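You operate a simulated robot arm through the tools that you are given. There is no shell and no other tool.

Carry out the task below with a simulated robot arm. There is one attempt and no reset: what you move stays moved.

Task
Stand the pen and the green marker in the black tin, and nest the white cup in the yellow cup.
Fine: the pen lies in issue drawer one; shut it again. Where these are worked on the way, their far stop is far enough and under half their travel is too little: issue drawer one.

The check looks at the end state, three seconds after you hand in, the way a careful person would. Anything else that was tipped, shoved, dropped, spilled or broken makes it a failure.

Robot
A 7-joint arm with a two-finger parallel gripper, fixed in place. Base frame: the origin is on the floor under the middle of its stand, x ahead of it, y to its left, z up; the work surface is at about z = 0.86. Units: m, degrees, N and s.
It reaches about 1.372 m from its shoulder. Its first joint turns from -149.0 to 149.0 degrees. Payload 3.43 kg.
Tool frame: the origin (TCP) lies between the finger pads and is the grasp point; the fingertips stand 0.03 m ahead of it; z points along the fingers, y is the line along which they close. The gripper opens to 0.094 m. The fingers are 0.028 m wide and 0.01 m thick; the gripper's body (0.05 by 0.096 m) begins 0.055 m behind the TCP.
Orientation is told as [roll, pitch, yaw] about the base's x, y, z axes, in that order, counted from this pose: with the fingers straight down and closing along the base's y, the tool's x points along the base's -x, its y along +y and its z along -z.

Tools
- The arm moves only by the tool send_rows. Its argument "motion" is a list of rows, each a list of 3 entries, a list of its own where there are three numbers: the shift along the tool's x, y, z in units of 150 mm (1.0 is 150 mm), then the turn, a rotation vector about the tool's x, y, z in units of 120 degrees (1.0 is 120 degrees), then the gripper command, from -1 (fully open) to 1 (shut), values between in proportion. In form: [[[x, y, z], [wx, wy, wz], jaw], ...]. A call has 1 to 20 rows; each row is the pose to reach, as a shift and turn from the pose commanded when the call began, along the tool's axes at that moment. A call with a number of a shift or a turn outside -1 to 1 is refused whole. A row lasts 0.2 s, in which the tool goes at most 0.05 m and 8.6 degrees; a call with a longer step from one row to the next is refused whole, and so is a gripper value outside its range. A pose out of reach is approached as far as the arm can. The call stops where the force on the tool passes 90 N (or 10 N more than at its start, if that is more) or the arm is blocked; 0.2 s more then pass. Each finger travels about 0.045 m/s and halts on what it meets, pressing with about 43 N; the grip force reading is that of the motor and also rises with nothing between the fingers. The clock runs only during rows and for 0.2 s after the last one: add rows that repeat a pose to give the fingers time. It gives the time, the measured TCP pose, the force on the tool (base axes), the opening and the grip force at its end, in the units of the frame above (readings bear some noise), with the torque about the TCP (base axes, N m) and any sound that the robot's microphone picked up.
- Cameras (640 x 400 px; columns grow to the right, rows downward): "scene" is fixed at [0.4008, 0.6494, 1.5819]; the picture's right is [-0.88, -0.48, 0.00], its down [-0.31, 0.58, -0.76] and it looks along [0.36, -0.66, -0.66] (base axes); focal length 357 px, centre (320, 200). "wrist" rides on the gripper at [0.076, 0.014, -0.103] in the tool frame; the picture's right is [-0.18, 0.98, 0.00], its down [-0.75, -0.14, -0.64] and it looks along [-0.63, -0.12, 0.77] (tool axes); focal length 243 px, centre (320, 200). There is no depth. A picture from a camera that has moved, and an enlarged one, comes with that camera's place and axes in the base frame and with its lens.
- camera(camera): a new picture of that camera. No time passes.
- enlarge(camera, box): a new picture of the part [left, top, right, bottom] of that camera's present view, enlarged. No time passes.
- hand_in(): hands the job in; it is judged then, once.

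Places have to be worked out from the pictures, the camera data and where the tool is seen. Open the gripper and draw the arm clear of the work before you hand the job in, unless the task says otherwise.

The tools are called after "Call:" as a command line: name --argument value ..., lists and objects as JSON in quotes. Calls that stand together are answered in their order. send_rows: Moves the arm, as the interface text tells. Its arguments: {"type":"object","properties":{"motion":{"type":"array"}},"required":["motion"]} The other tools are called the same way: camera (camera) takes a picture; enlarge (camera, box) takes an enlarged picture of a part of a camera's view; hand_in () hands the job in.

At the start:

```text
t: 0.0
position: [0.9872, -0.0166, 1.1357]
ee_rot: [0.0, -0.1, 0.1]
contact_force: [0.3, -0.1, 0.3]
wrist_torque: [0.0, -0.01, 0.03]
opening: 0.0938
gripper_force: 0.0
```

scene: 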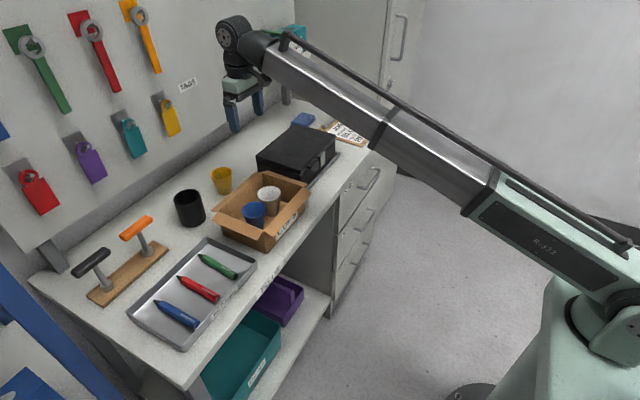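
wrist: 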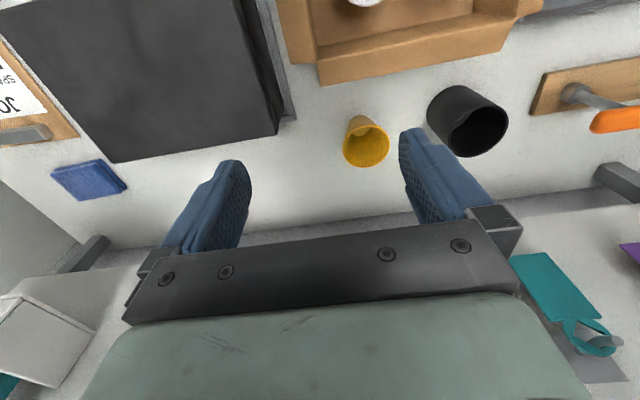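

I'll start by looking closer at the scene: the desk objects, the box with cups, and the drawers.

Call:
enlarge --camera "scene" --box '[160, 140, 340, 260]'

Call:
enlarge --camera "scene" --box '[60, 180, 300, 350]'

Call:
enlarge --camera "scene" --box '[280, 100, 440, 330]'

Call:
enlarge --camera "wrist" --box '[300, 0, 640, 220]'

```text
3.33 times, centred on (250, 200) of scene
camera zoom: at [0.4008, 0.6494, 1.5819], right [-0.88, -0.48, 0.0], down [-0.31, 0.58, -0.76], along [0.36, -0.66, -0.66], focal length 1189 px, centre (553, 200)
```

zoom: 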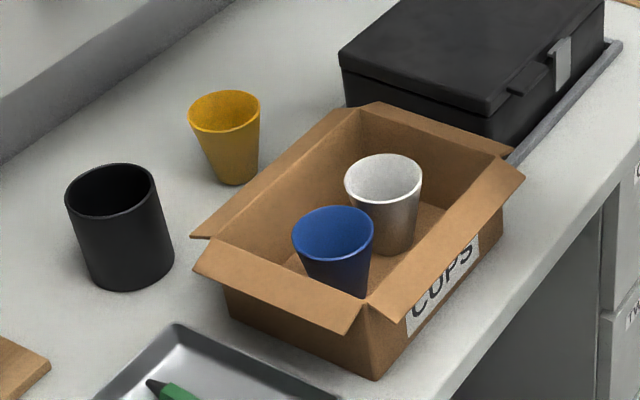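

```text
2.35 times, centred on (180, 265) of scene
camera zoom: at [0.4008, 0.6494, 1.5819], right [-0.88, -0.48, 0.0], down [-0.31, 0.58, -0.76], along [0.36, -0.66, -0.66], focal length 839 px, centre (649, 47)
```

zoom: 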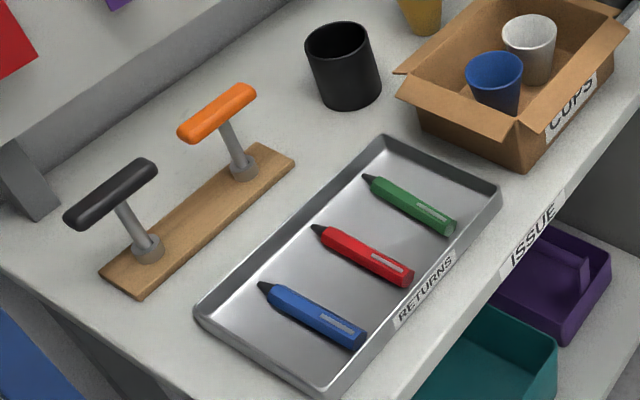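

```text
1.74 times, centred on (360, 215) of scene
camera zoom: at [0.4008, 0.6494, 1.5819], right [-0.88, -0.48, 0.0], down [-0.31, 0.58, -0.76], along [0.36, -0.66, -0.66], focal length 620 px, centre (250, 174)
```

zoom: 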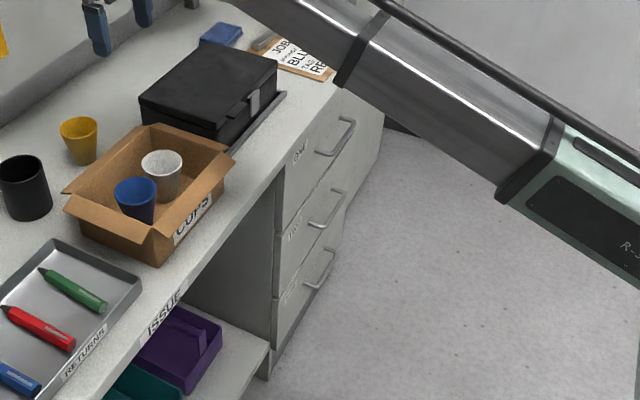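

```text
1.82 times, centred on (470, 110) of wrist
camera zoom: at [0.9129, -0.0026, 1.2383], right [0.18, 0.98, 0.0], down [0.75, -0.14, 0.64], along [0.63, -0.12, -0.77], focal length 441 px, centre (47, 364)
```

zoom: 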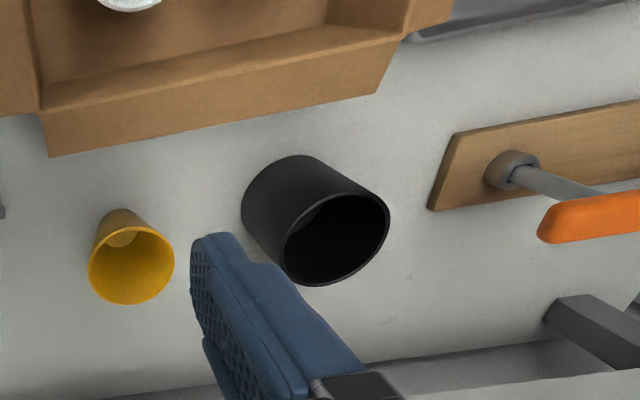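

The tin, yellow cup, box and tray are clear. Next I'll read the drawer labels and look at the box interior.

Call:
enlarge --camera "scene" --box '[320, 140, 400, 190]'

Call:
enlarge --camera "scene" --box '[320, 150, 416, 290]'

Call:
enlarge --camera "scene" --box '[190, 250, 350, 350]'

Call:
enlarge --camera "scene" --box '[300, 100, 380, 150]'

```text
8.00 times, centred on (360, 165) of scene
camera zoom: at [0.4008, 0.6494, 1.5819], right [-0.88, -0.48, 0.0], down [-0.31, 0.58, -0.76], along [0.36, -0.66, -0.66], focal length 2853 px, centre (0, 480)
```

zoom: 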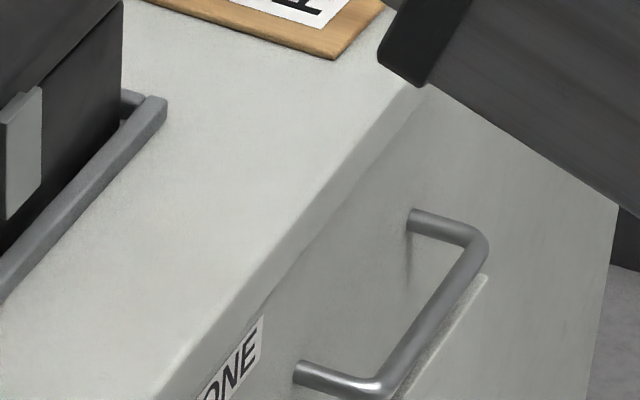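

```text
2.86 times, centred on (368, 220) of scene
camera zoom: at [0.4008, 0.6494, 1.5819], right [-0.88, -0.48, 0.0], down [-0.31, 0.58, -0.76], along [0.36, -0.66, -0.66], focal length 1019 px, centre (183, 143)
```

zoom: 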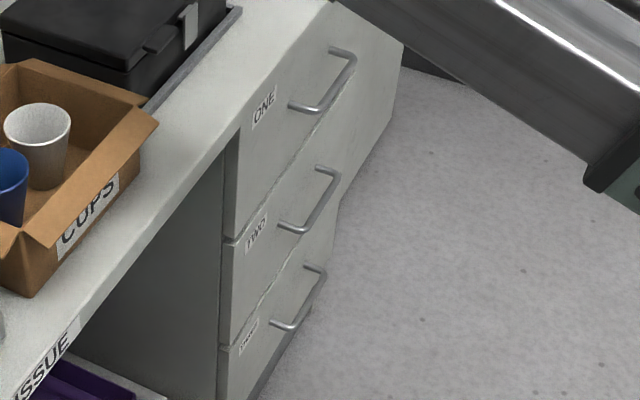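

```text
4.00 times, centred on (270, 300) of scene
camera zoom: at [0.4008, 0.6494, 1.5819], right [-0.88, -0.48, 0.0], down [-0.31, 0.58, -0.76], along [0.36, -0.66, -0.66], focal length 1427 px, centre (520, -200)
```

zoom: 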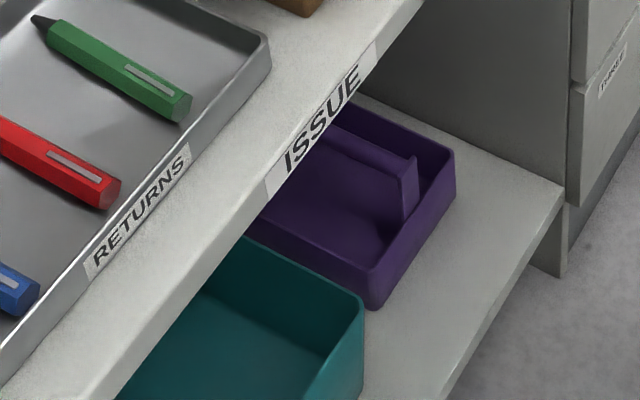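

```text
8.00 times, centred on (340, 125) of scene
camera zoom: at [0.4008, 0.6494, 1.5819], right [-0.88, -0.48, 0.0], down [-0.31, 0.58, -0.76], along [0.36, -0.66, -0.66], focal length 2853 px, centre (160, 800)
```

zoom: 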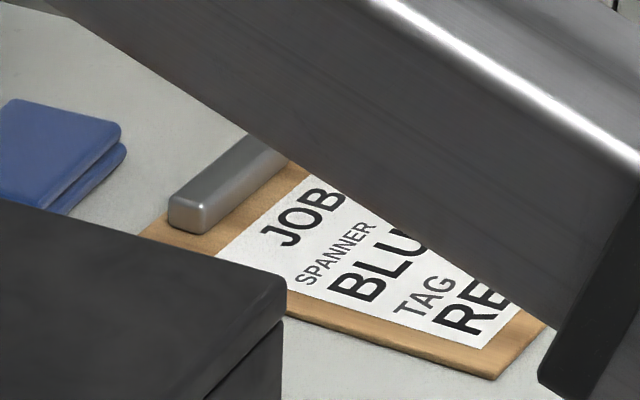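

Issue drawer one is the top drawer of the pedestal: its handle bar is near y -0.31 to -0.45, z 0.765 and x 0.73. White cup is at about (0.895, 0.037), yellow at (1.08, 0.03) and the tin at (1.085, 0.168). I'll back the arm off a little to look into the box with the wrist camera.

Call:
send_rows --motion '[[[0.2, 0.09, -0.08], [0, 0, 0], -1], [[0.4, 0.18, -0.16], [0, 0, 0], -1], [[0.6, 0.27, -0.24], [0, 0, 0], -1], [[0.8, 0.36, -0.32], [0, 0, 0], -1], [[1.0, 0.45, -0.4], [0, 0, 0], -1], [[1.0, 0.45, -0.4], [0, 0, 0], -1]]'

Call:
camera --camera "wrist"

Call:
camera --camera "scene"

```text
t: 1.4
position: [0.8448, 0.0508, 1.1855]
ee_rot: [0.1, -1.4, 0.1]
contact_force: [30.9, -30.5, -65.2]
wrist_torque: [3.76, -1.92, 2.7]
opening: 0.094
gripper_force: 0.1
out of reach, approached as far as the arm can: row 5, 6
```

```text
taken
camera wrist: at [0.7677, 0.0647, 1.2875], right [0.18, 0.98, 0.01], down [0.74, -0.14, 0.66], along [0.65, -0.12, -0.75], focal length 243 px, centre (320, 200)
```

wrist: 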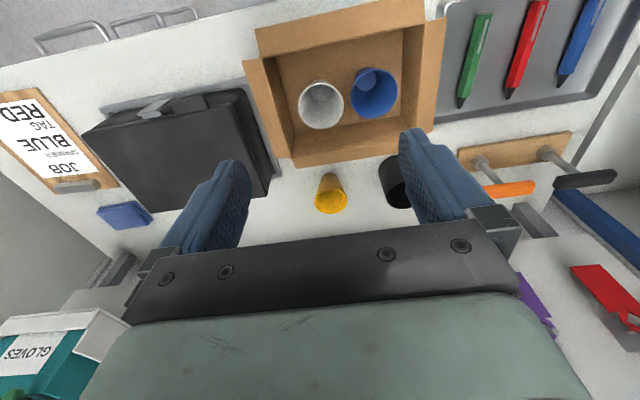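

```text
taken
```

scene: 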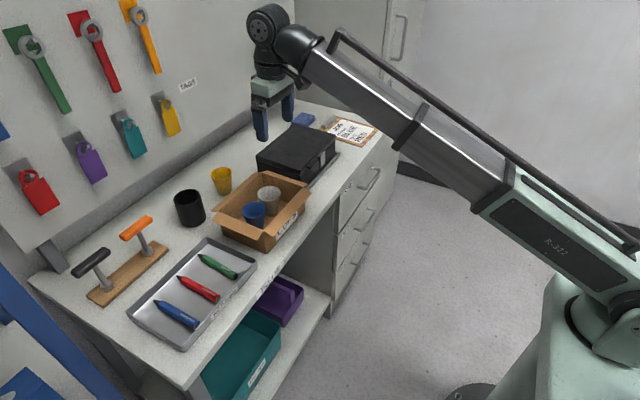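

The arm met a limit at this pose (no contact visible), and the view is useful. I'll enlarge the box and the cups before moving.

Call:
enlarge --camera "wrist" --box '[230, 0, 470, 150]'

Call:
enlarge --camera "wrist" --box '[420, 0, 640, 140]'

Call:
enlarge --camera "wrist" --box '[0, 0, 240, 150]'

```text
2.67 times, centred on (350, 75) of wrist
camera zoom: at [0.7677, 0.0647, 1.2875], right [0.18, 0.98, 0.01], down [0.74, -0.14, 0.66], along [0.65, -0.12, -0.75], focal length 647 px, centre (240, 533)
```

zoom: 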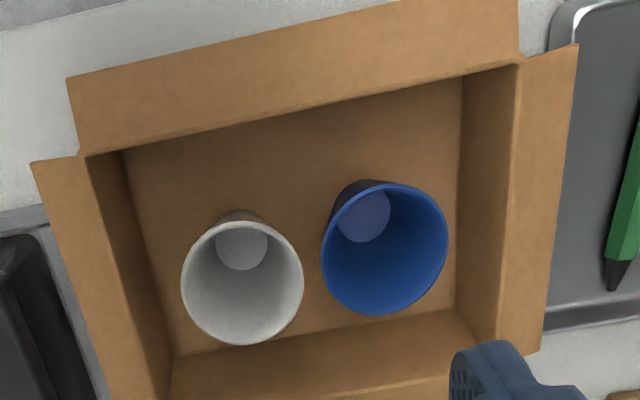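

```text
2.86 times, centred on (530, 70) of wrist
camera zoom: at [0.7677, 0.0647, 1.2875], right [0.18, 0.98, 0.01], down [0.74, -0.14, 0.66], along [0.65, -0.12, -0.75], focal length 693 px, centre (-280, 571)
```

zoom: 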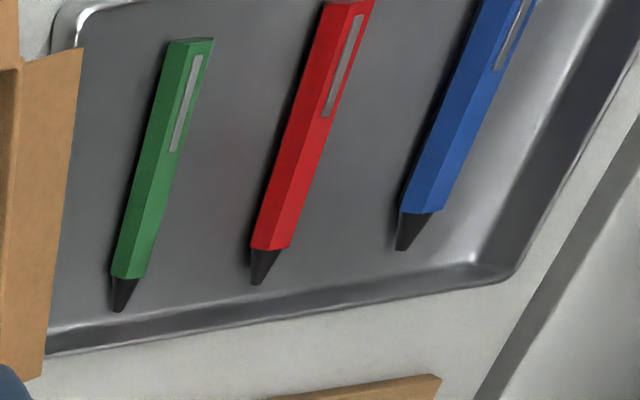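

```text
2.67 times, centred on (120, 75) of wrist
camera zoom: at [0.7677, 0.0647, 1.2875], right [0.18, 0.98, 0.01], down [0.74, -0.14, 0.66], along [0.65, -0.12, -0.75], focal length 647 px, centre (853, 533)
```

zoom: 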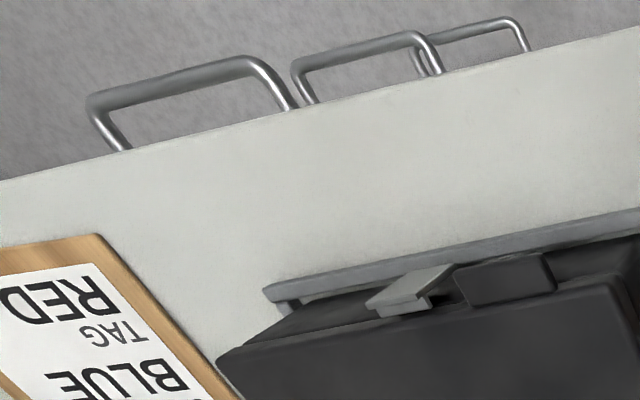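

White cup's axis comes out at about (0.897, 0.042) with its rim at z≈0.93; the blue cup sits close on its +y side, so I'll grip along x. I'll move above the white cup and turn the gripper 90°.

Call:
send_rows --motion '[[[-0.1, -0.02, 0.24], [0, 0, 0], -1], [[-0.22, -0.04, 0.47], [0, 0, 0], -1], [[-0.347, -0.06, 0.7], [0, 0, 0], -1], [[-0.347, -0.06, 0.7], [0, 0, 0.07], -1], [[-0.347, -0.06, 0.7], [0, 0, 0.14], -1], [[-0.347, -0.06, 0.7], [0, 0, 0.21], -1], [[-0.347, -0.06, 0.7], [0, 0, 0.28], -1], [[-0.347, -0.06, 0.7], [0, 0, 0.35], -1], [[-0.347, -0.06, 0.7], [0, 0, 0.42], -1], [[-0.347, -0.06, 0.7], [0, 0, 0.49], -1], [[-0.347, -0.06, 0.7], [0, 0, 0.56], -1], [[-0.347, -0.06, 0.7], [0, 0, 0.63], -1], [[-0.347, -0.06, 0.7], [0, 0, 0.69], -1], [[-0.347, -0.06, 0.7], [0, 0, 0.75], -1], [[-0.347, -0.06, 0.7], [0, 0, 0.75], -1]]'

Call:
camera --camera "wrist"

Call:
camera --camera "scene"

```text
t: 4.6
position: [0.8939, 0.04, 1.0805]
ee_rot: [0.0, 0.0, -90.0]
contact_force: [-0.1, -0.2, 0.3]
wrist_torque: [0.05, 0.01, 0.0]
opening: 0.0942
gripper_force: 0.1
```

```text
taken
camera wrist: at [0.9097, 0.1173, 1.1842], right [0.98, -0.19, 0.0], down [-0.14, -0.75, 0.64], along [-0.12, -0.63, -0.77], focal length 243 px, centre (320, 200)
```

wrist: 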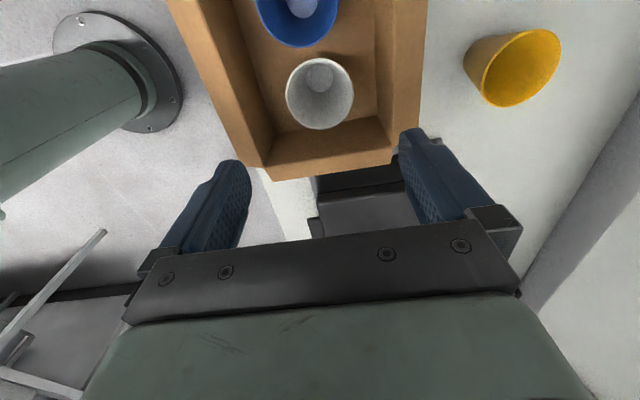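

```text
taken
```

scene: 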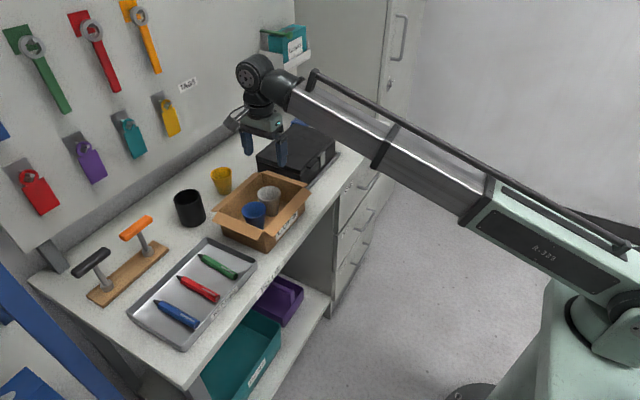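

The gripper is now turned 90° above the cup. I'll enlarge the wrist view to refine the cup's centre.

Call:
enlarge --camera "wrist" --box '[240, 0, 440, 125]'

Call:
enlarge --camera "wrist" --box '[160, 0, 480, 200]'

```text
3.20 times, centred on (340, 62) of wrist
camera zoom: at [0.9097, 0.1173, 1.1842], right [0.98, -0.19, 0.0], down [-0.14, -0.75, 0.64], along [-0.12, -0.63, -0.77], focal length 776 px, centre (256, 640)
```

zoom: 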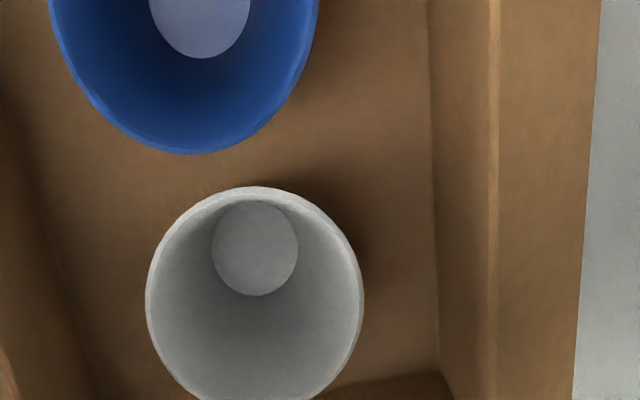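

```text
2.00 times, centred on (320, 100) of wrist
camera zoom: at [0.9097, 0.1173, 1.1842], right [0.98, -0.19, 0.0], down [-0.14, -0.75, 0.64], along [-0.12, -0.63, -0.77], focal length 485 px, centre (320, 400)
```

zoom: 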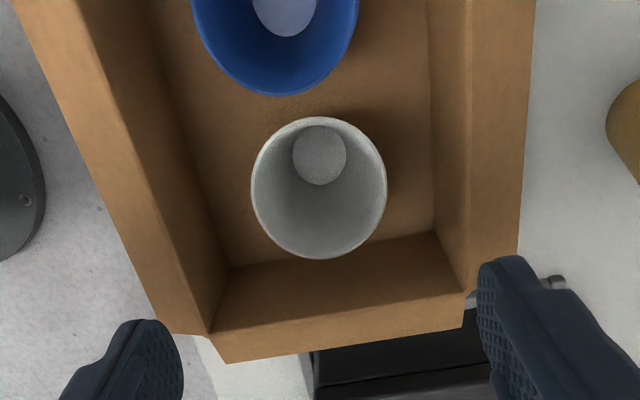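

Cup centre refined to (0.8955, 0.044). I'll narrow the opening slightly and lower so the fingertips go about 15 mm below the rim.

Call:
send_rows --motion '[[[0.01, 0.005, 0.1], [0, 0, 0], -0.8], [[0.02, 0.01, 0.3], [0, 0, 0], -0.8], [[0.02, 0.01, 0.5], [0, 0, 0], -0.8], [[0.02, 0.01, 0.65], [0, 0, 0], -0.8], [[0.02, 0.01, 0.75], [0, 0, 0], -0.8], [[0.02, 0.01, 0.83], [0, 0, 0], -0.8], [[0.02, 0.01, 0.9], [0, 0, 0], -0.8], [[0.02, 0.01, 0.9], [0, 0, 0], -0.8]]'

Call:
camera --camera "wrist"

Call:
enlarge --camera "scene" --box '[160, 110, 340, 260]'

```text
t: 6.4
position: [0.8982, 0.0453, 0.9452]
ee_rot: [0.0, 0.1, -90.0]
contact_force: [0.1, -0.2, 0.5]
wrist_torque: [0.0, 0.01, 0.03]
opening: 0.0846
gripper_force: 0.0
```

```text
taken
camera wrist: at [0.913, 0.122, 1.0478], right [0.98, -0.18, 0.0], down [-0.14, -0.75, 0.64], along [-0.12, -0.63, -0.77], focal length 243 px, centre (320, 200)
```

wrist: 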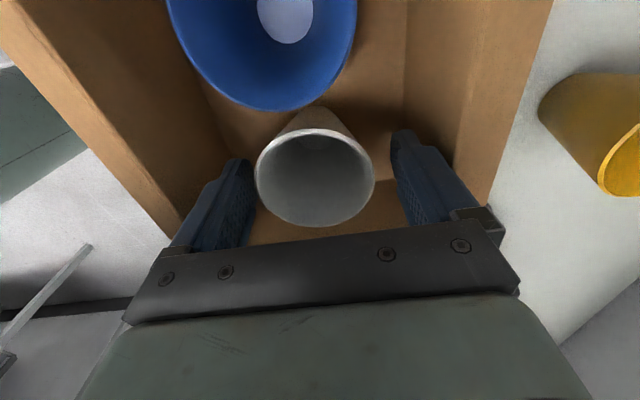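

```text
2.67 times, centred on (250, 185) of scene
camera zoom: at [0.4008, 0.6494, 1.5819], right [-0.88, -0.48, 0.0], down [-0.31, 0.58, -0.76], along [0.36, -0.66, -0.66], focal length 951 px, centre (507, 240)
```

zoom: 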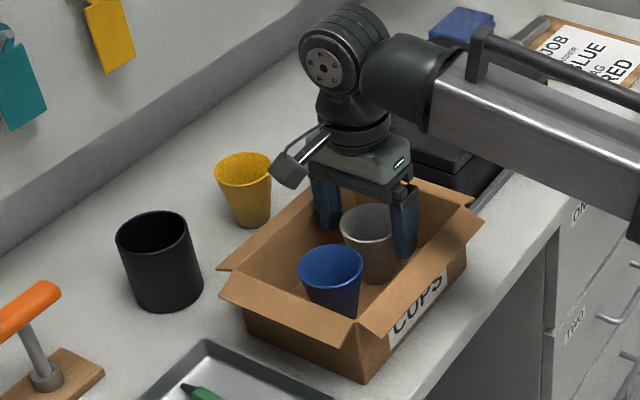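

Fingers straddle the white cup cleanly, clear of the blue cup and the box walls. I'll close the gripper.

Call:
send_rows --motion '[[[0, -0.01, 0], [0, 0, 0], -0.6], [[0, -0.01, 0], [0, 0, 0], -0.4], [[0, -0.01, 0], [0, 0, 0], -0.1], [[0, -0.01, 0], [0, 0, 0], 0.2], [[0, -0.01, 0], [0, 0, 0], 0.5], [[0, -0.01, 0], [0, 0, 0], 0.5]]'

Call:
camera --camera "wrist"

```text
t: 7.8
position: [0.8962, 0.0442, 0.9478]
ee_rot: [0.1, -0.1, -90.0]
contact_force: [-0.2, -0.7, 1.3]
wrist_torque: [0.0, -0.01, 0.03]
opening: 0.0645
gripper_force: 43.2
```

```text
taken
camera wrist: at [0.9116, 0.1213, 1.0479], right [0.98, -0.18, 0.0], down [-0.14, -0.75, 0.64], along [-0.12, -0.63, -0.77], focal length 243 px, centre (320, 200)
```

wrist: 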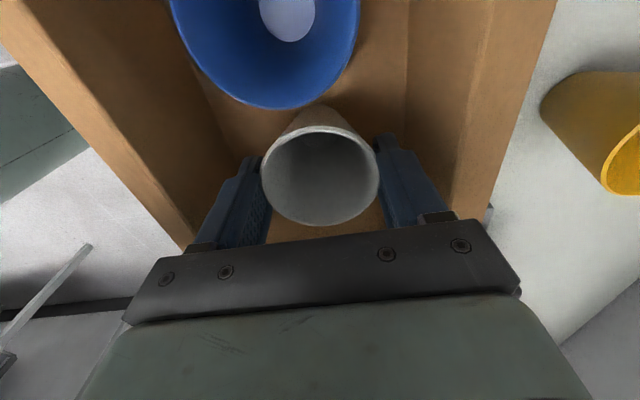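

The cup is gripped at 0.0645 m opening with 43 N. I'll lift it straight up and check.

Call:
send_rows --motion '[[[0, 0, -0.08], [0, 0, 0], 0.5], [[0, 0, -0.2], [0, 0, 0], 0.5], [[0, 0, -0.35], [0, 0, 0], 0.5], [[0, 0, -0.5], [0, 0, 0], 0.5], [[0, 0, -0.65], [0, 0, 0], 0.5], [[0, 0, -0.8], [0, 0, 0], 0.5], [[0, 0, -0.93], [0, 0, 0], 0.5], [[0, 0, -0.93], [0, 0, 0], 0.5]]'

Call:
camera --camera "wrist"

Call:
enlarge --camera "scene" --box '[160, 60, 340, 260]'

```text
t: 9.6
position: [0.8955, 0.0455, 1.0846]
ee_rot: [0.0, 0.0, -90.1]
contact_force: [0.1, 0.7, -0.8]
wrist_torque: [0.0, -0.02, -0.01]
opening: 0.0642
gripper_force: 42.7
```

```text
taken
camera wrist: at [0.9108, 0.1214, 1.1871], right [0.98, -0.18, 0.0], down [-0.14, -0.75, 0.64], along [-0.12, -0.63, -0.77], focal length 243 px, centre (320, 200)
```

wrist: 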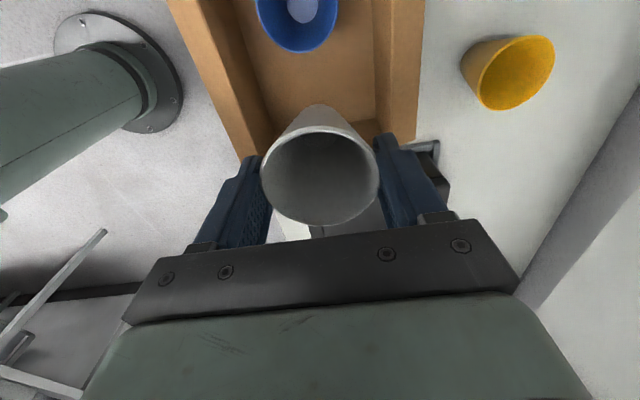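

```text
2.00 times, centred on (250, 160) of scene
camera zoom: at [0.4008, 0.6494, 1.5819], right [-0.88, -0.48, 0.0], down [-0.31, 0.58, -0.76], along [0.36, -0.66, -0.66], focal length 713 px, centre (460, 280)
```

zoom: 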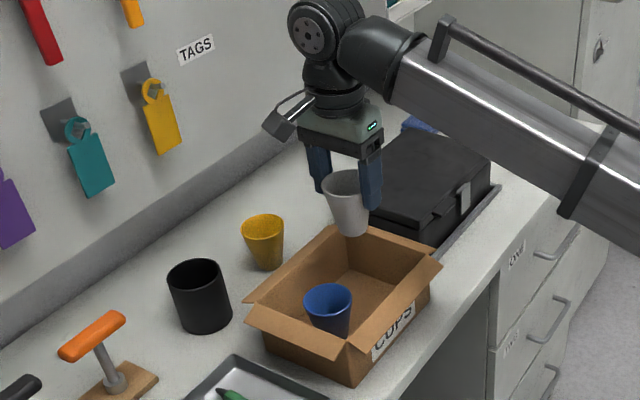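

Cup lifted securely. I'll zoom on the yellow cup from this pose to fix its centre.

Call:
enlarge --camera "wrist" --box '[440, 20, 600, 120]'

Call:
enlarge --camera "scene" --box '[190, 150, 254, 190]'

```text
4.00 times, centred on (520, 70) of wrist
camera zoom: at [0.9108, 0.1214, 1.1871], right [0.98, -0.18, 0.0], down [-0.14, -0.75, 0.64], along [-0.12, -0.63, -0.77], focal length 970 px, centre (-480, 720)
```

zoom: 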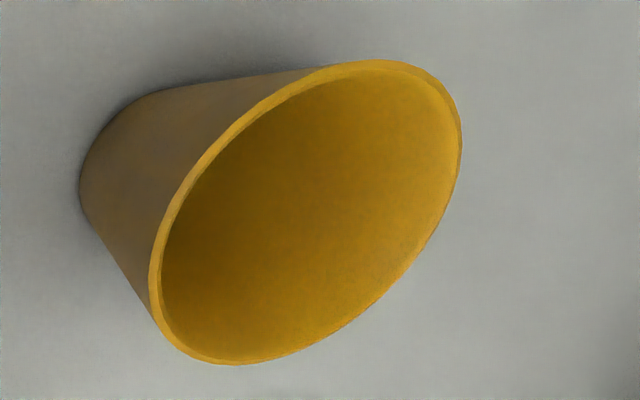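

```text
10.00 times, centred on (222, 170) of scene
camera zoom: at [0.4008, 0.6494, 1.5819], right [-0.88, -0.48, 0.0], down [-0.31, 0.58, -0.76], along [0.36, -0.66, -0.66], focal length 3567 px, centre (1300, 500)
```

zoom: 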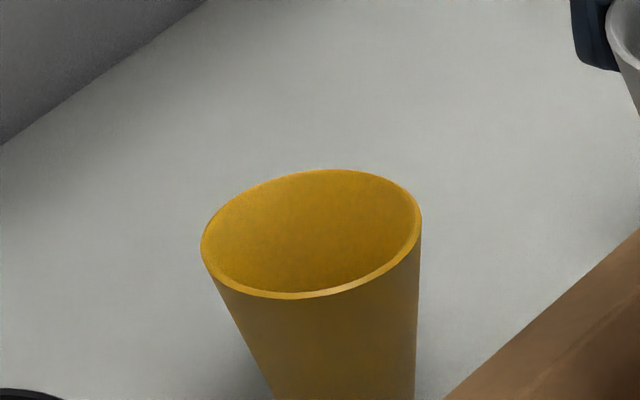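

Yellow cup rim fits to a centre of about (1.083, 0.031). I'll check how the white cup sits in the grip with a zoom.

Call:
enlarge --camera "wrist" --box '[220, 80, 420, 240]'

Call:
enlarge --camera "scene" --box '[220, 110, 316, 190]'

```text
2.50 times, centred on (320, 160) of wrist
camera zoom: at [0.9108, 0.1214, 1.1871], right [0.98, -0.18, 0.0], down [-0.14, -0.75, 0.64], along [-0.12, -0.63, -0.77], focal length 606 px, centre (320, 300)
```

zoom: 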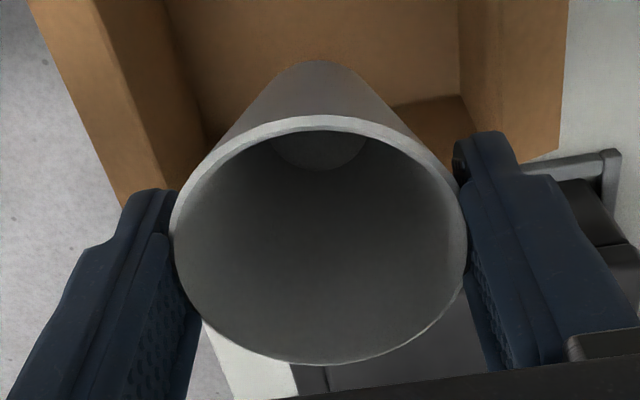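

```text
5.00 times, centred on (268, 150) of scene
camera zoom: at [0.4008, 0.6494, 1.5819], right [-0.88, -0.48, 0.0], down [-0.31, 0.58, -0.76], along [0.36, -0.66, -0.66], focal length 1783 px, centre (580, 450)
```

zoom: 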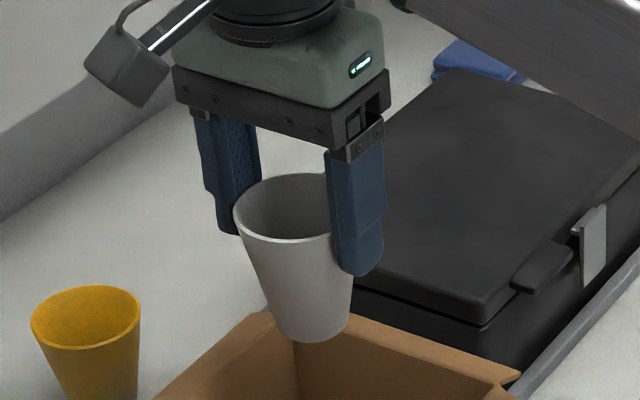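

White cup hangs straight, with its rim about 8 mm below the TCP. With the rim height corrected to z≈0.938, the yellow cup is at (1.078, 0.0325). I'll carry the white cup over it at this height.

Call:
send_rows --motion '[[[0, 0.1, 0], [0, 0, 0], 0.5], [[-0.01, 0.25, 0], [0, 0, 0], 0.5], [[-0.02, 0.42, 0], [0, 0, 0], 0.5], [[-0.04, 0.6, 0], [0, 0, 0], 0.5], [[-0.06, 0.78, 0], [0, 0, 0], 0.5], [[-0.07, 0.92, 0], [0, 0, 0], 0.5], [[-0.073, 1.0, 0], [0, 0, 0], 0.5], [[-0.073, 1.0, 0], [0, 0, 0], 0.5]]'

```text
t: 11.4
position: [1.0438, 0.0358, 1.0858]
ee_rot: [0.1, 0.0, -90.0]
contact_force: [-0.5, -0.2, -0.9]
wrist_torque: [0.01, 0.04, 0.01]
opening: 0.0642
gripper_force: 42.8
```

Now at x 1.044; I'll go the remaining 34 mm and then check the alignment over the yellow cup.

Call:
send_rows --motion '[[[0, 0.1, 0], [0, 0, 0], 0.5], [[0, 0.18, 0], [0, 0, 0], 0.5], [[0, 0.225, 0], [0, 0, 0], 0.5], [[0, 0.225, 0], [0, 0, 0], 0.5], [[0, 0.225, 0], [0, 0, 0], 0.5]]'

Call:
camera --camera "wrist"

Call:
enlarge --camera "scene" --box '[170, 100, 298, 200]'

```text
t: 12.6
position: [1.0796, 0.0351, 1.0821]
ee_rot: [0.0, -0.1, -90.0]
contact_force: [0.1, 0.8, -0.8]
wrist_torque: [0.0, 0.01, 0.02]
opening: 0.0642
gripper_force: 42.9
```

```text
taken
camera wrist: at [1.0951, 0.1117, 1.1865], right [0.98, -0.18, 0.0], down [-0.14, -0.75, 0.64], along [-0.12, -0.63, -0.77], focal length 243 px, centre (320, 200)
```

wrist: 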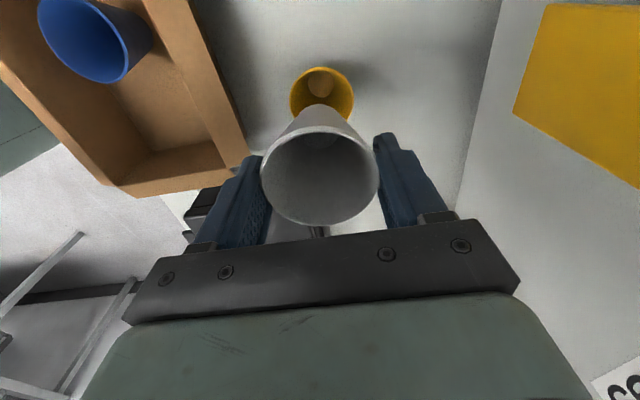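

```text
4.00 times, centred on (234, 150) of scene
camera zoom: at [0.4008, 0.6494, 1.5819], right [-0.88, -0.48, 0.0], down [-0.31, 0.58, -0.76], along [0.36, -0.66, -0.66], focal length 1427 px, centre (664, 400)
```

zoom: 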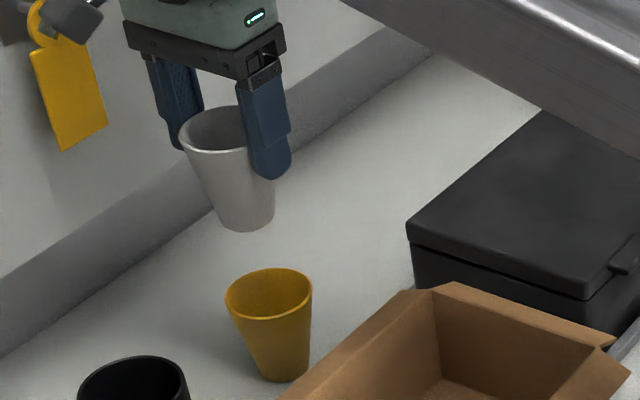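

Nearly over it. I'll enlarge both views to check the alignment before lowering.

Call:
enlarge --camera "wrist" --box '[240, 50, 400, 150]'

Call:
enlarge --camera "scene" --box '[200, 120, 264, 200]'

```text
4.00 times, centred on (320, 100) of wrist
camera zoom: at [1.0951, 0.1117, 1.1865], right [0.98, -0.18, 0.0], down [-0.14, -0.75, 0.64], along [-0.12, -0.63, -0.77], focal length 970 px, centre (320, 600)
```

zoom: 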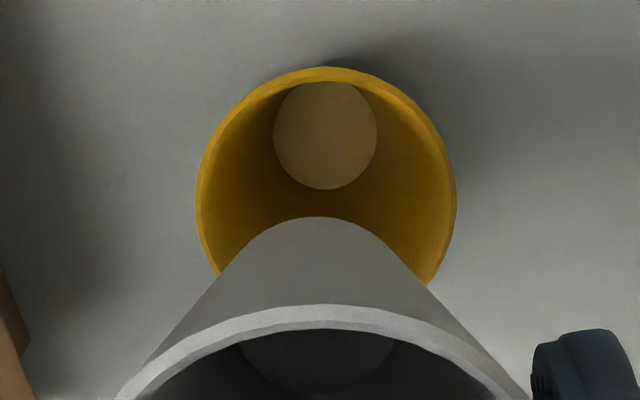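

```text
5.00 times, centred on (232, 160) of scene
camera zoom: at [0.4008, 0.6494, 1.5819], right [-0.88, -0.48, 0.0], down [-0.31, 0.58, -0.76], along [0.36, -0.66, -0.66], focal length 1783 px, centre (760, 400)
```

zoom: 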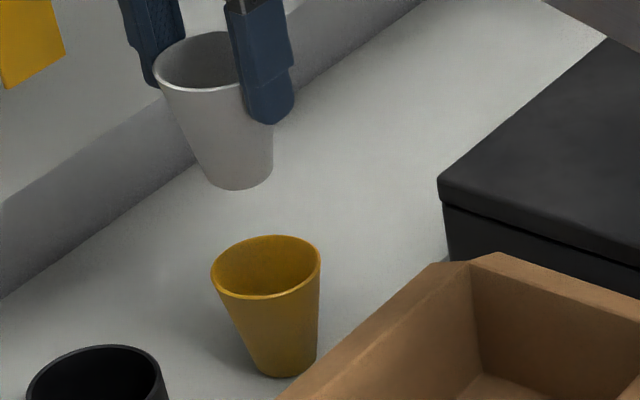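

White's base and the yellow cup agree to within about 2 mm. I'll lower slowly into the yellow cup, stopping with the fingertips still just above the yellow rim.

Call:
send_rows --motion '[[[0, 0, 0.08], [0, 0, 0], 0.5], [[0, 0, 0.18], [0, 0, 0], 0.5], [[0, 0, 0.28], [0, 0, 0], 0.5], [[0, 0, 0.36], [0, 0, 0], 0.5], [[0, 0, 0.44], [0, 0, 0], 0.5], [[0, 0, 0.52], [0, 0, 0], 0.5], [[0, 0, 0.58], [0, 0, 0], 0.5], [[0, 0, 0.64], [0, 0, 0], 0.5], [[0, 0, 0.68], [0, 0, 0], 0.5], [[0, 0, 0.68], [0, 0, 0], 0.5]]'

Call:
camera --camera "wrist"

Call:
enlarge --camera "scene" --box '[180, 130, 276, 210]'

```text
t: 14.8
position: [1.0803, 0.0324, 0.9828]
ee_rot: [0.0, 0.0, -90.0]
contact_force: [-1.0, 0.6, -0.5]
wrist_torque: [0.01, 0.01, 0.01]
opening: 0.0641
gripper_force: 42.6
```

```text
taken
camera wrist: at [1.0953, 0.1096, 1.0858], right [0.98, -0.18, 0.0], down [-0.14, -0.75, 0.64], along [-0.12, -0.63, -0.77], focal length 243 px, centre (320, 200)
```

wrist: 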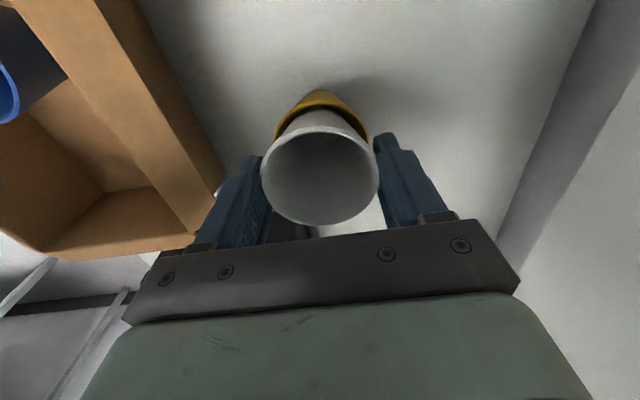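

```text
5.00 times, centred on (228, 170) of scene
camera zoom: at [0.4008, 0.6494, 1.5819], right [-0.88, -0.48, 0.0], down [-0.31, 0.58, -0.76], along [0.36, -0.66, -0.66], focal length 1783 px, centre (780, 350)
```

zoom: 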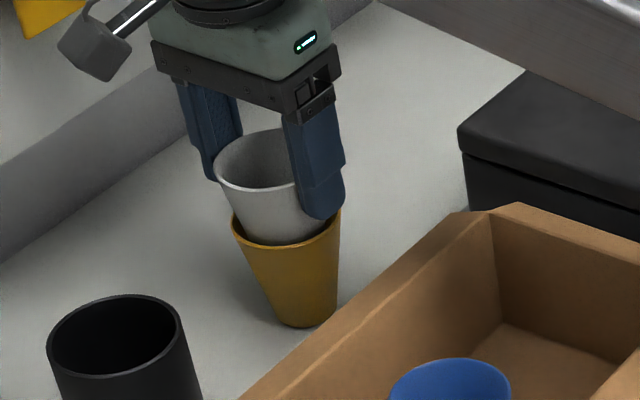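

White cup is well inside, with force near zero. I'll lower 9 mm more and then open the gripper.

Call:
send_rows --motion '[[[0, 0, 0.03], [0, 0, 0], 0.5], [[0, 0, 0.06], [0, 0, 0], 0.5], [[0, 0, 0.06], [0, 0, 0], 0.5]]'

Call:
enlarge --camera "scene" --box '[180, 130, 276, 210]'

Call:
enlarge --camera "wrist" --box '[220, 70, 420, 240]'

```text
t: 15.6
position: [1.0787, 0.0319, 0.9746]
ee_rot: [-0.1, 0.0, -90.0]
contact_force: [0.3, 0.0, -0.6]
wrist_torque: [0.01, 0.02, 0.01]
opening: 0.0645
gripper_force: 43.1
```

```text
5.00 times, centred on (228, 170) of scene
camera zoom: at [0.4008, 0.6494, 1.5819], right [-0.88, -0.48, 0.0], down [-0.31, 0.58, -0.76], along [0.36, -0.66, -0.66], focal length 1783 px, centre (780, 350)
```

zoom: 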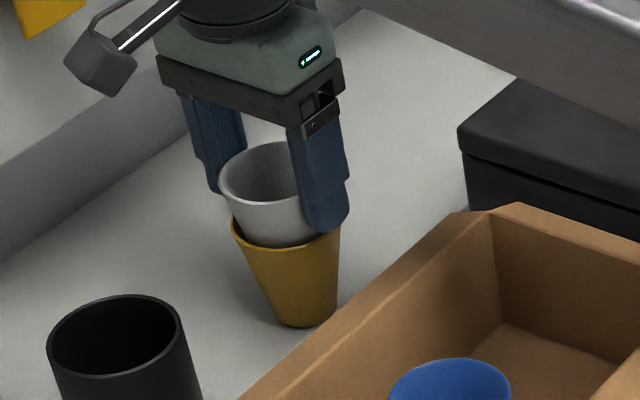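

```text
2.35 times, centred on (320, 155) of wrist
camera zoom: at [1.0943, 0.1095, 1.0768], right [0.98, -0.18, 0.0], down [-0.14, -0.75, 0.64], along [-0.12, -0.63, -0.77], focal length 571 px, centre (320, 306)
```

zoom: 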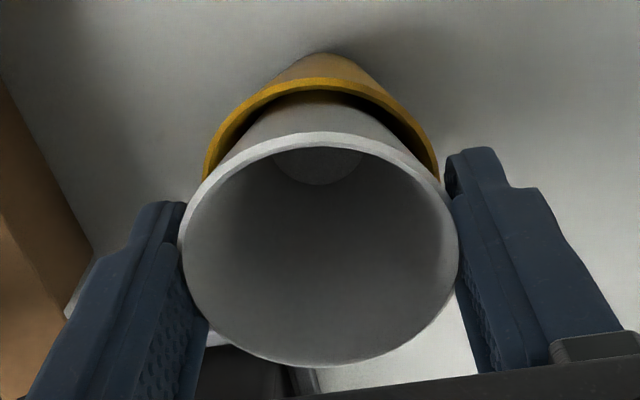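

White rim is still about 28 mm above the yellow rim and the fingertips about 6 mm above it. I'll lower 4 mm more and release so it slides the last centimetre into the nest.

Call:
send_rows --motion '[[[0, 0, 0.025], [0, 0, 0], 0.5], [[0, 0, 0.025], [0, 0, 0], 0.5], [[0, 0, 0.025], [0, 0, 0], -0.5], [[0, 0, 0.025], [0, 0, 0], -0.8], [[0, 0, 0.025], [0, 0, 0], -0.8], [[0, 0, 0.025], [0, 0, 0], -0.8], [[0, 0, 0.025], [0, 0, 0], -0.8]]'

Call:
enlarge --camera "scene" --box '[180, 130, 276, 210]'

Call:
enlarge --camera "wrist" --box '[220, 70, 420, 240]'

```text
t: 17.2
position: [1.078, 0.0323, 0.9702]
ee_rot: [0.0, 0.0, -90.0]
contact_force: [0.6, 0.5, 0.4]
wrist_torque: [0.01, -0.01, 0.01]
opening: 0.0846
gripper_force: 0.0
```

```text
5.00 times, centred on (228, 170) of scene
camera zoom: at [0.4008, 0.6494, 1.5819], right [-0.88, -0.48, 0.0], down [-0.31, 0.58, -0.76], along [0.36, -0.66, -0.66], focal length 1783 px, centre (780, 350)
```

zoom: 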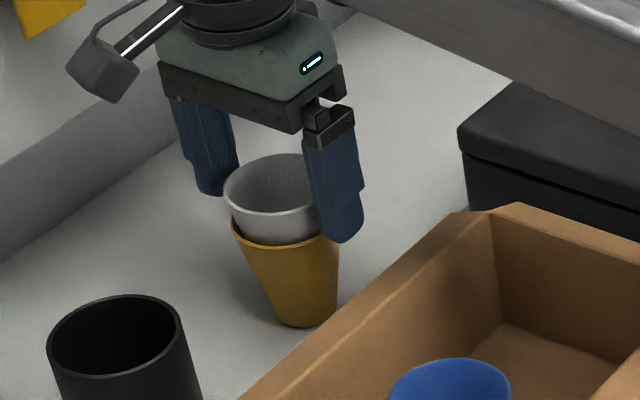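

```text
2.35 times, centred on (320, 155) of wrist
camera zoom: at [1.0946, 0.1091, 1.0725], right [0.98, -0.18, 0.0], down [-0.14, -0.75, 0.64], along [-0.12, -0.63, -0.77], focal length 571 px, centre (320, 306)
```

zoom: 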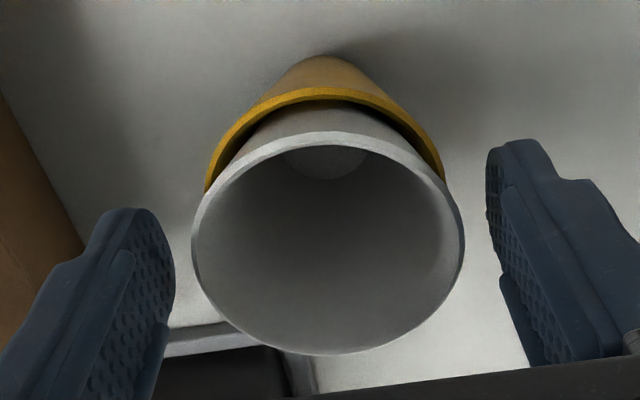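

Released; the white cup settled a bit. I'll raise the open gripper straight up and inspect the nest.

Call:
send_rows --motion '[[[0, 0, -0.1], [0, 0, 0], -0.8], [[0, 0, -0.25], [0, 0, 0], -0.8], [[0, 0, -0.45], [0, 0, 0], -0.8], [[0, 0, -0.65], [0, 0, 0], -0.8], [[0, 0, -0.85], [0, 0, 0], -0.8], [[0, 0, -0.85], [0, 0, 0], -0.8]]'

Call:
enlarge --camera "scene" --box '[190, 145, 254, 205]'

Call:
enlarge --camera "wrist" --box '[240, 40, 400, 160]'

```text
t: 18.6
position: [1.0784, 0.0322, 1.1017]
ee_rot: [0.0, 0.0, -90.0]
contact_force: [0.4, 0.3, 0.4]
wrist_torque: [0.02, -0.02, -0.03]
opening: 0.0848
gripper_force: 0.0
```

```text
6.67 times, centred on (222, 175) of scene
camera zoom: at [0.4008, 0.6494, 1.5819], right [-0.88, -0.48, 0.0], down [-0.31, 0.58, -0.76], along [0.36, -0.66, -0.66], focal length 2378 px, centre (973, 367)
```

zoom: 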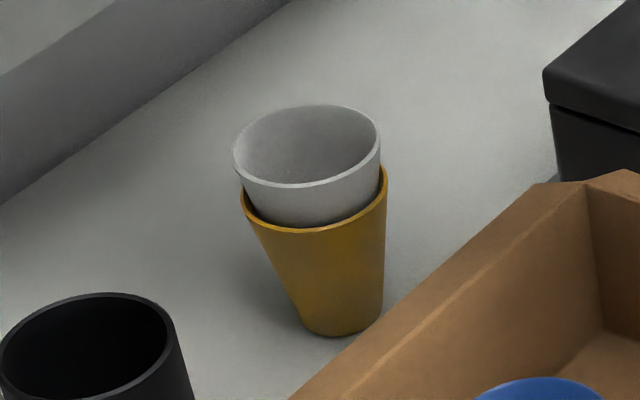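

```text
3.33 times, centred on (320, 100) of wrist
camera zoom: at [1.0939, 0.1087, 1.2049], right [0.98, -0.18, 0.0], down [-0.14, -0.75, 0.64], along [-0.12, -0.63, -0.77], focal length 809 px, centre (320, 533)
```

zoom: 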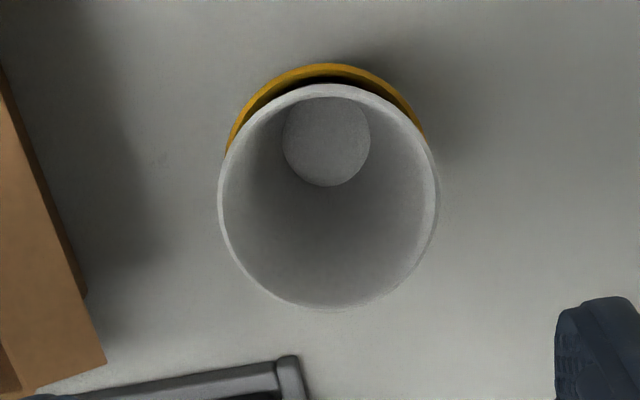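

White cup is seated in the yellow cup, its rim about 2 cm above the yellow rim, which fits wedging on the tapered walls. Next is the green marker: I'll turn the gripper back and travel toward the tray.

Call:
send_rows --motion '[[[0.08, -0.06, 0], [0, 0, -0.068], -0.8], [[0.16, -0.12, 0], [0, 0, -0.136], -0.8], [[0.24, -0.18, 0], [0, 0, -0.204], -0.8], [[0.32, -0.24, 0], [0, 0, -0.272], -0.8], [[0.4, -0.3, 0], [0, 0, -0.34], -0.8], [[0.48, -0.36, 0], [0, 0, -0.408], -0.8], [[0.56, -0.42, 0], [0, 0, -0.476], -0.8], [[0.64, -0.48, 0], [0, 0, -0.544], -0.8], [[0.72, -0.54, 0], [0, 0, -0.612], -0.8], [[0.8, -0.6, 0], [0, 0, -0.68], -0.8], [[0.9, -0.66, 0], [0, 0, -0.75], -0.8], [[0.9, -0.66, 0], [0, 0, -0.75], -0.8]]'

```text
t: 21.2
position: [0.9764, 0.1702, 1.0961]
ee_rot: [0.1, 0.1, 0.0]
contact_force: [-0.5, 1.0, 0.4]
wrist_torque: [0.0, -0.02, -0.03]
opening: 0.0847
gripper_force: 0.1
```

Now at (0.976, 0.170) with yaw 0. I'll move over the green marker to look at it closely.

Call:
send_rows --motion '[[[0.16, 0.17, 0.06], [0, 0, 0], -0.8], [[0.32, 0.35, 0.12], [0, 0, 0], -0.8], [[0.48, 0.52, 0.18], [0, 0, 0], -0.8], [[0.64, 0.7, 0.24], [0, 0, 0], -0.8], [[0.64, 0.7, 0.24], [0, 0, 0], -0.8]]'

Call:
camera --camera "wrist"

Call:
enlarge --camera "wrist" --box '[200, 0, 440, 150]'

Call:
camera --camera "scene"

```text
t: 22.4
position: [0.8807, 0.2775, 1.0625]
ee_rot: [-0.1, 0.1, 0.0]
contact_force: [0.1, -0.6, -0.1]
wrist_torque: [-0.02, -0.03, 0.01]
opening: 0.0851
gripper_force: 0.0
```

```text
taken
camera wrist: at [0.8061, 0.2924, 1.1667], right [0.18, 0.98, 0.0], down [0.75, -0.14, 0.64], along [0.63, -0.12, -0.77], focal length 243 px, centre (320, 200)
```

wrist: 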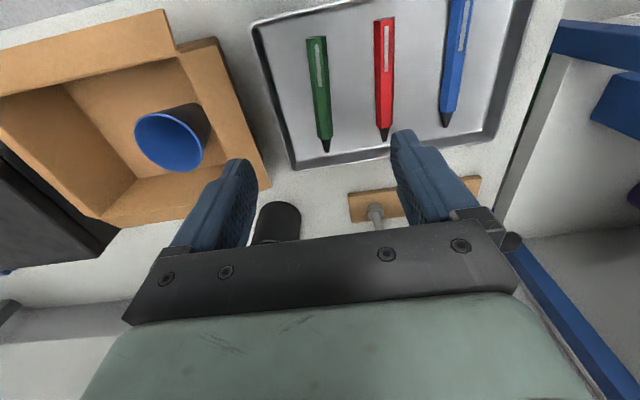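

```text
2.67 times, centred on (320, 75) of wrist
camera zoom: at [0.8061, 0.2924, 1.1667], right [0.18, 0.98, 0.0], down [0.75, -0.14, 0.64], along [0.63, -0.12, -0.77], focal length 647 px, centre (320, 533)
```

zoom: 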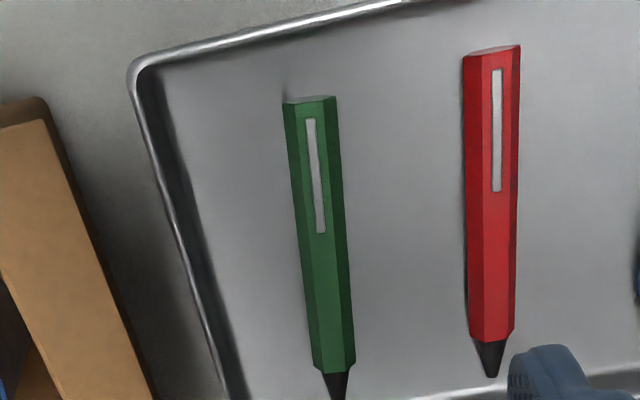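

```text
taken
```

scene: 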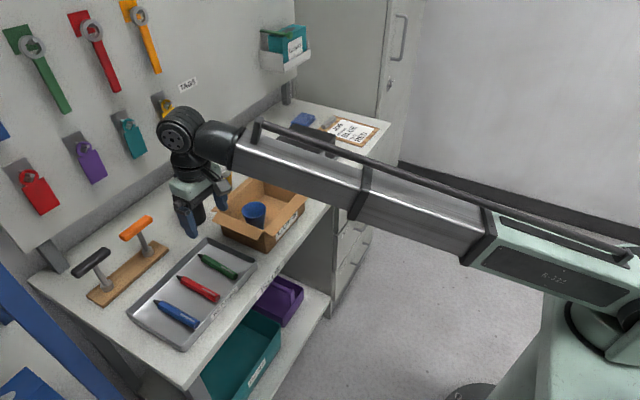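

Green marker lies from the tail at (0.836, 0.283) to the tip at (0.965, 0.273), about 2 cm thick. To later hold it upright with the camera above the gripper rather than below, I'll try turning the gripper about 184° first.

Call:
send_rows --motion '[[[0, 0, 0], [0, 0, 0.07], -0.8], [[0, 0, 0], [0, 0, 0.14], -0.8], [[0, 0, 0], [0, 0, 0.21], -0.8], [[0, 0, 0], [0, 0, 0.28], -0.8], [[0, 0, 0], [0, 0, 0.35], -0.8], [[0, 0, 0], [0, 0, 0.42], -0.8], [[0, 0, 0], [0, 0, 0.49], -0.8], [[0, 0, 0], [0, 0, 0.56], -0.8], [[0, 0, 0], [0, 0, 0.63], -0.8], [[0, 0, 0], [0, 0, 0.7], -0.8], [[0, 0, 0], [0, 0, 0.77], -0.8], [[0, 0, 0], [0, 0, 0.84], -0.8], [[0, 0, 0], [0, 0, 0.91], -0.8], [[0, 0, 0], [0, 0, 0.97], -0.8], [[0, 0, 0], [0, 0, 0.97], -0.8]]'

```text
t: 25.6
position: [0.8833, 0.273, 1.0618]
ee_rot: [0.1, 0.0, -116.5]
contact_force: [-0.3, 0.6, 0.0]
wrist_torque: [-0.02, 0.03, 0.0]
opening: 0.0845
gripper_force: 0.0
```

Turned to -116.5° without trouble. I'll continue to about -184.4° so the jaws line up across the marker.

Call:
send_rows --motion '[[[0, 0, 0], [0, 0, 0.07], -0.8], [[0, 0, 0], [0, 0, 0.14], -0.8], [[0, 0, 0], [0, 0, 0.21], -0.8], [[0, 0, 0], [0, 0, 0.28], -0.8], [[0, 0, 0], [0, 0, 0.35], -0.8], [[0, 0, 0], [0, 0, 0.42], -0.8], [[0, 0, 0], [0, 0, 0.49], -0.8], [[0, 0, 0], [0, 0, 0.566], -0.8], [[0, 0, 0], [0, 0, 0.566], -0.8]]'

Call:
camera --camera "wrist"

```text
refused: row 8 steps farther than a row can; nothing moved
```

```text
taken
camera wrist: at [0.9315, 0.3359, 1.1651], right [0.8, -0.6, 0.0], down [-0.46, -0.61, 0.64], along [-0.39, -0.51, -0.77], focal length 243 px, centre (320, 200)
```

wrist: 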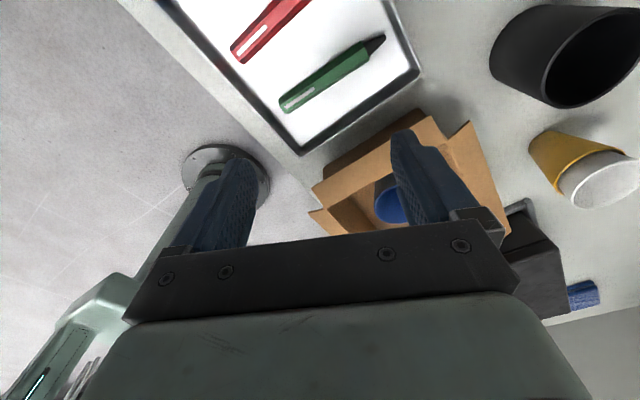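

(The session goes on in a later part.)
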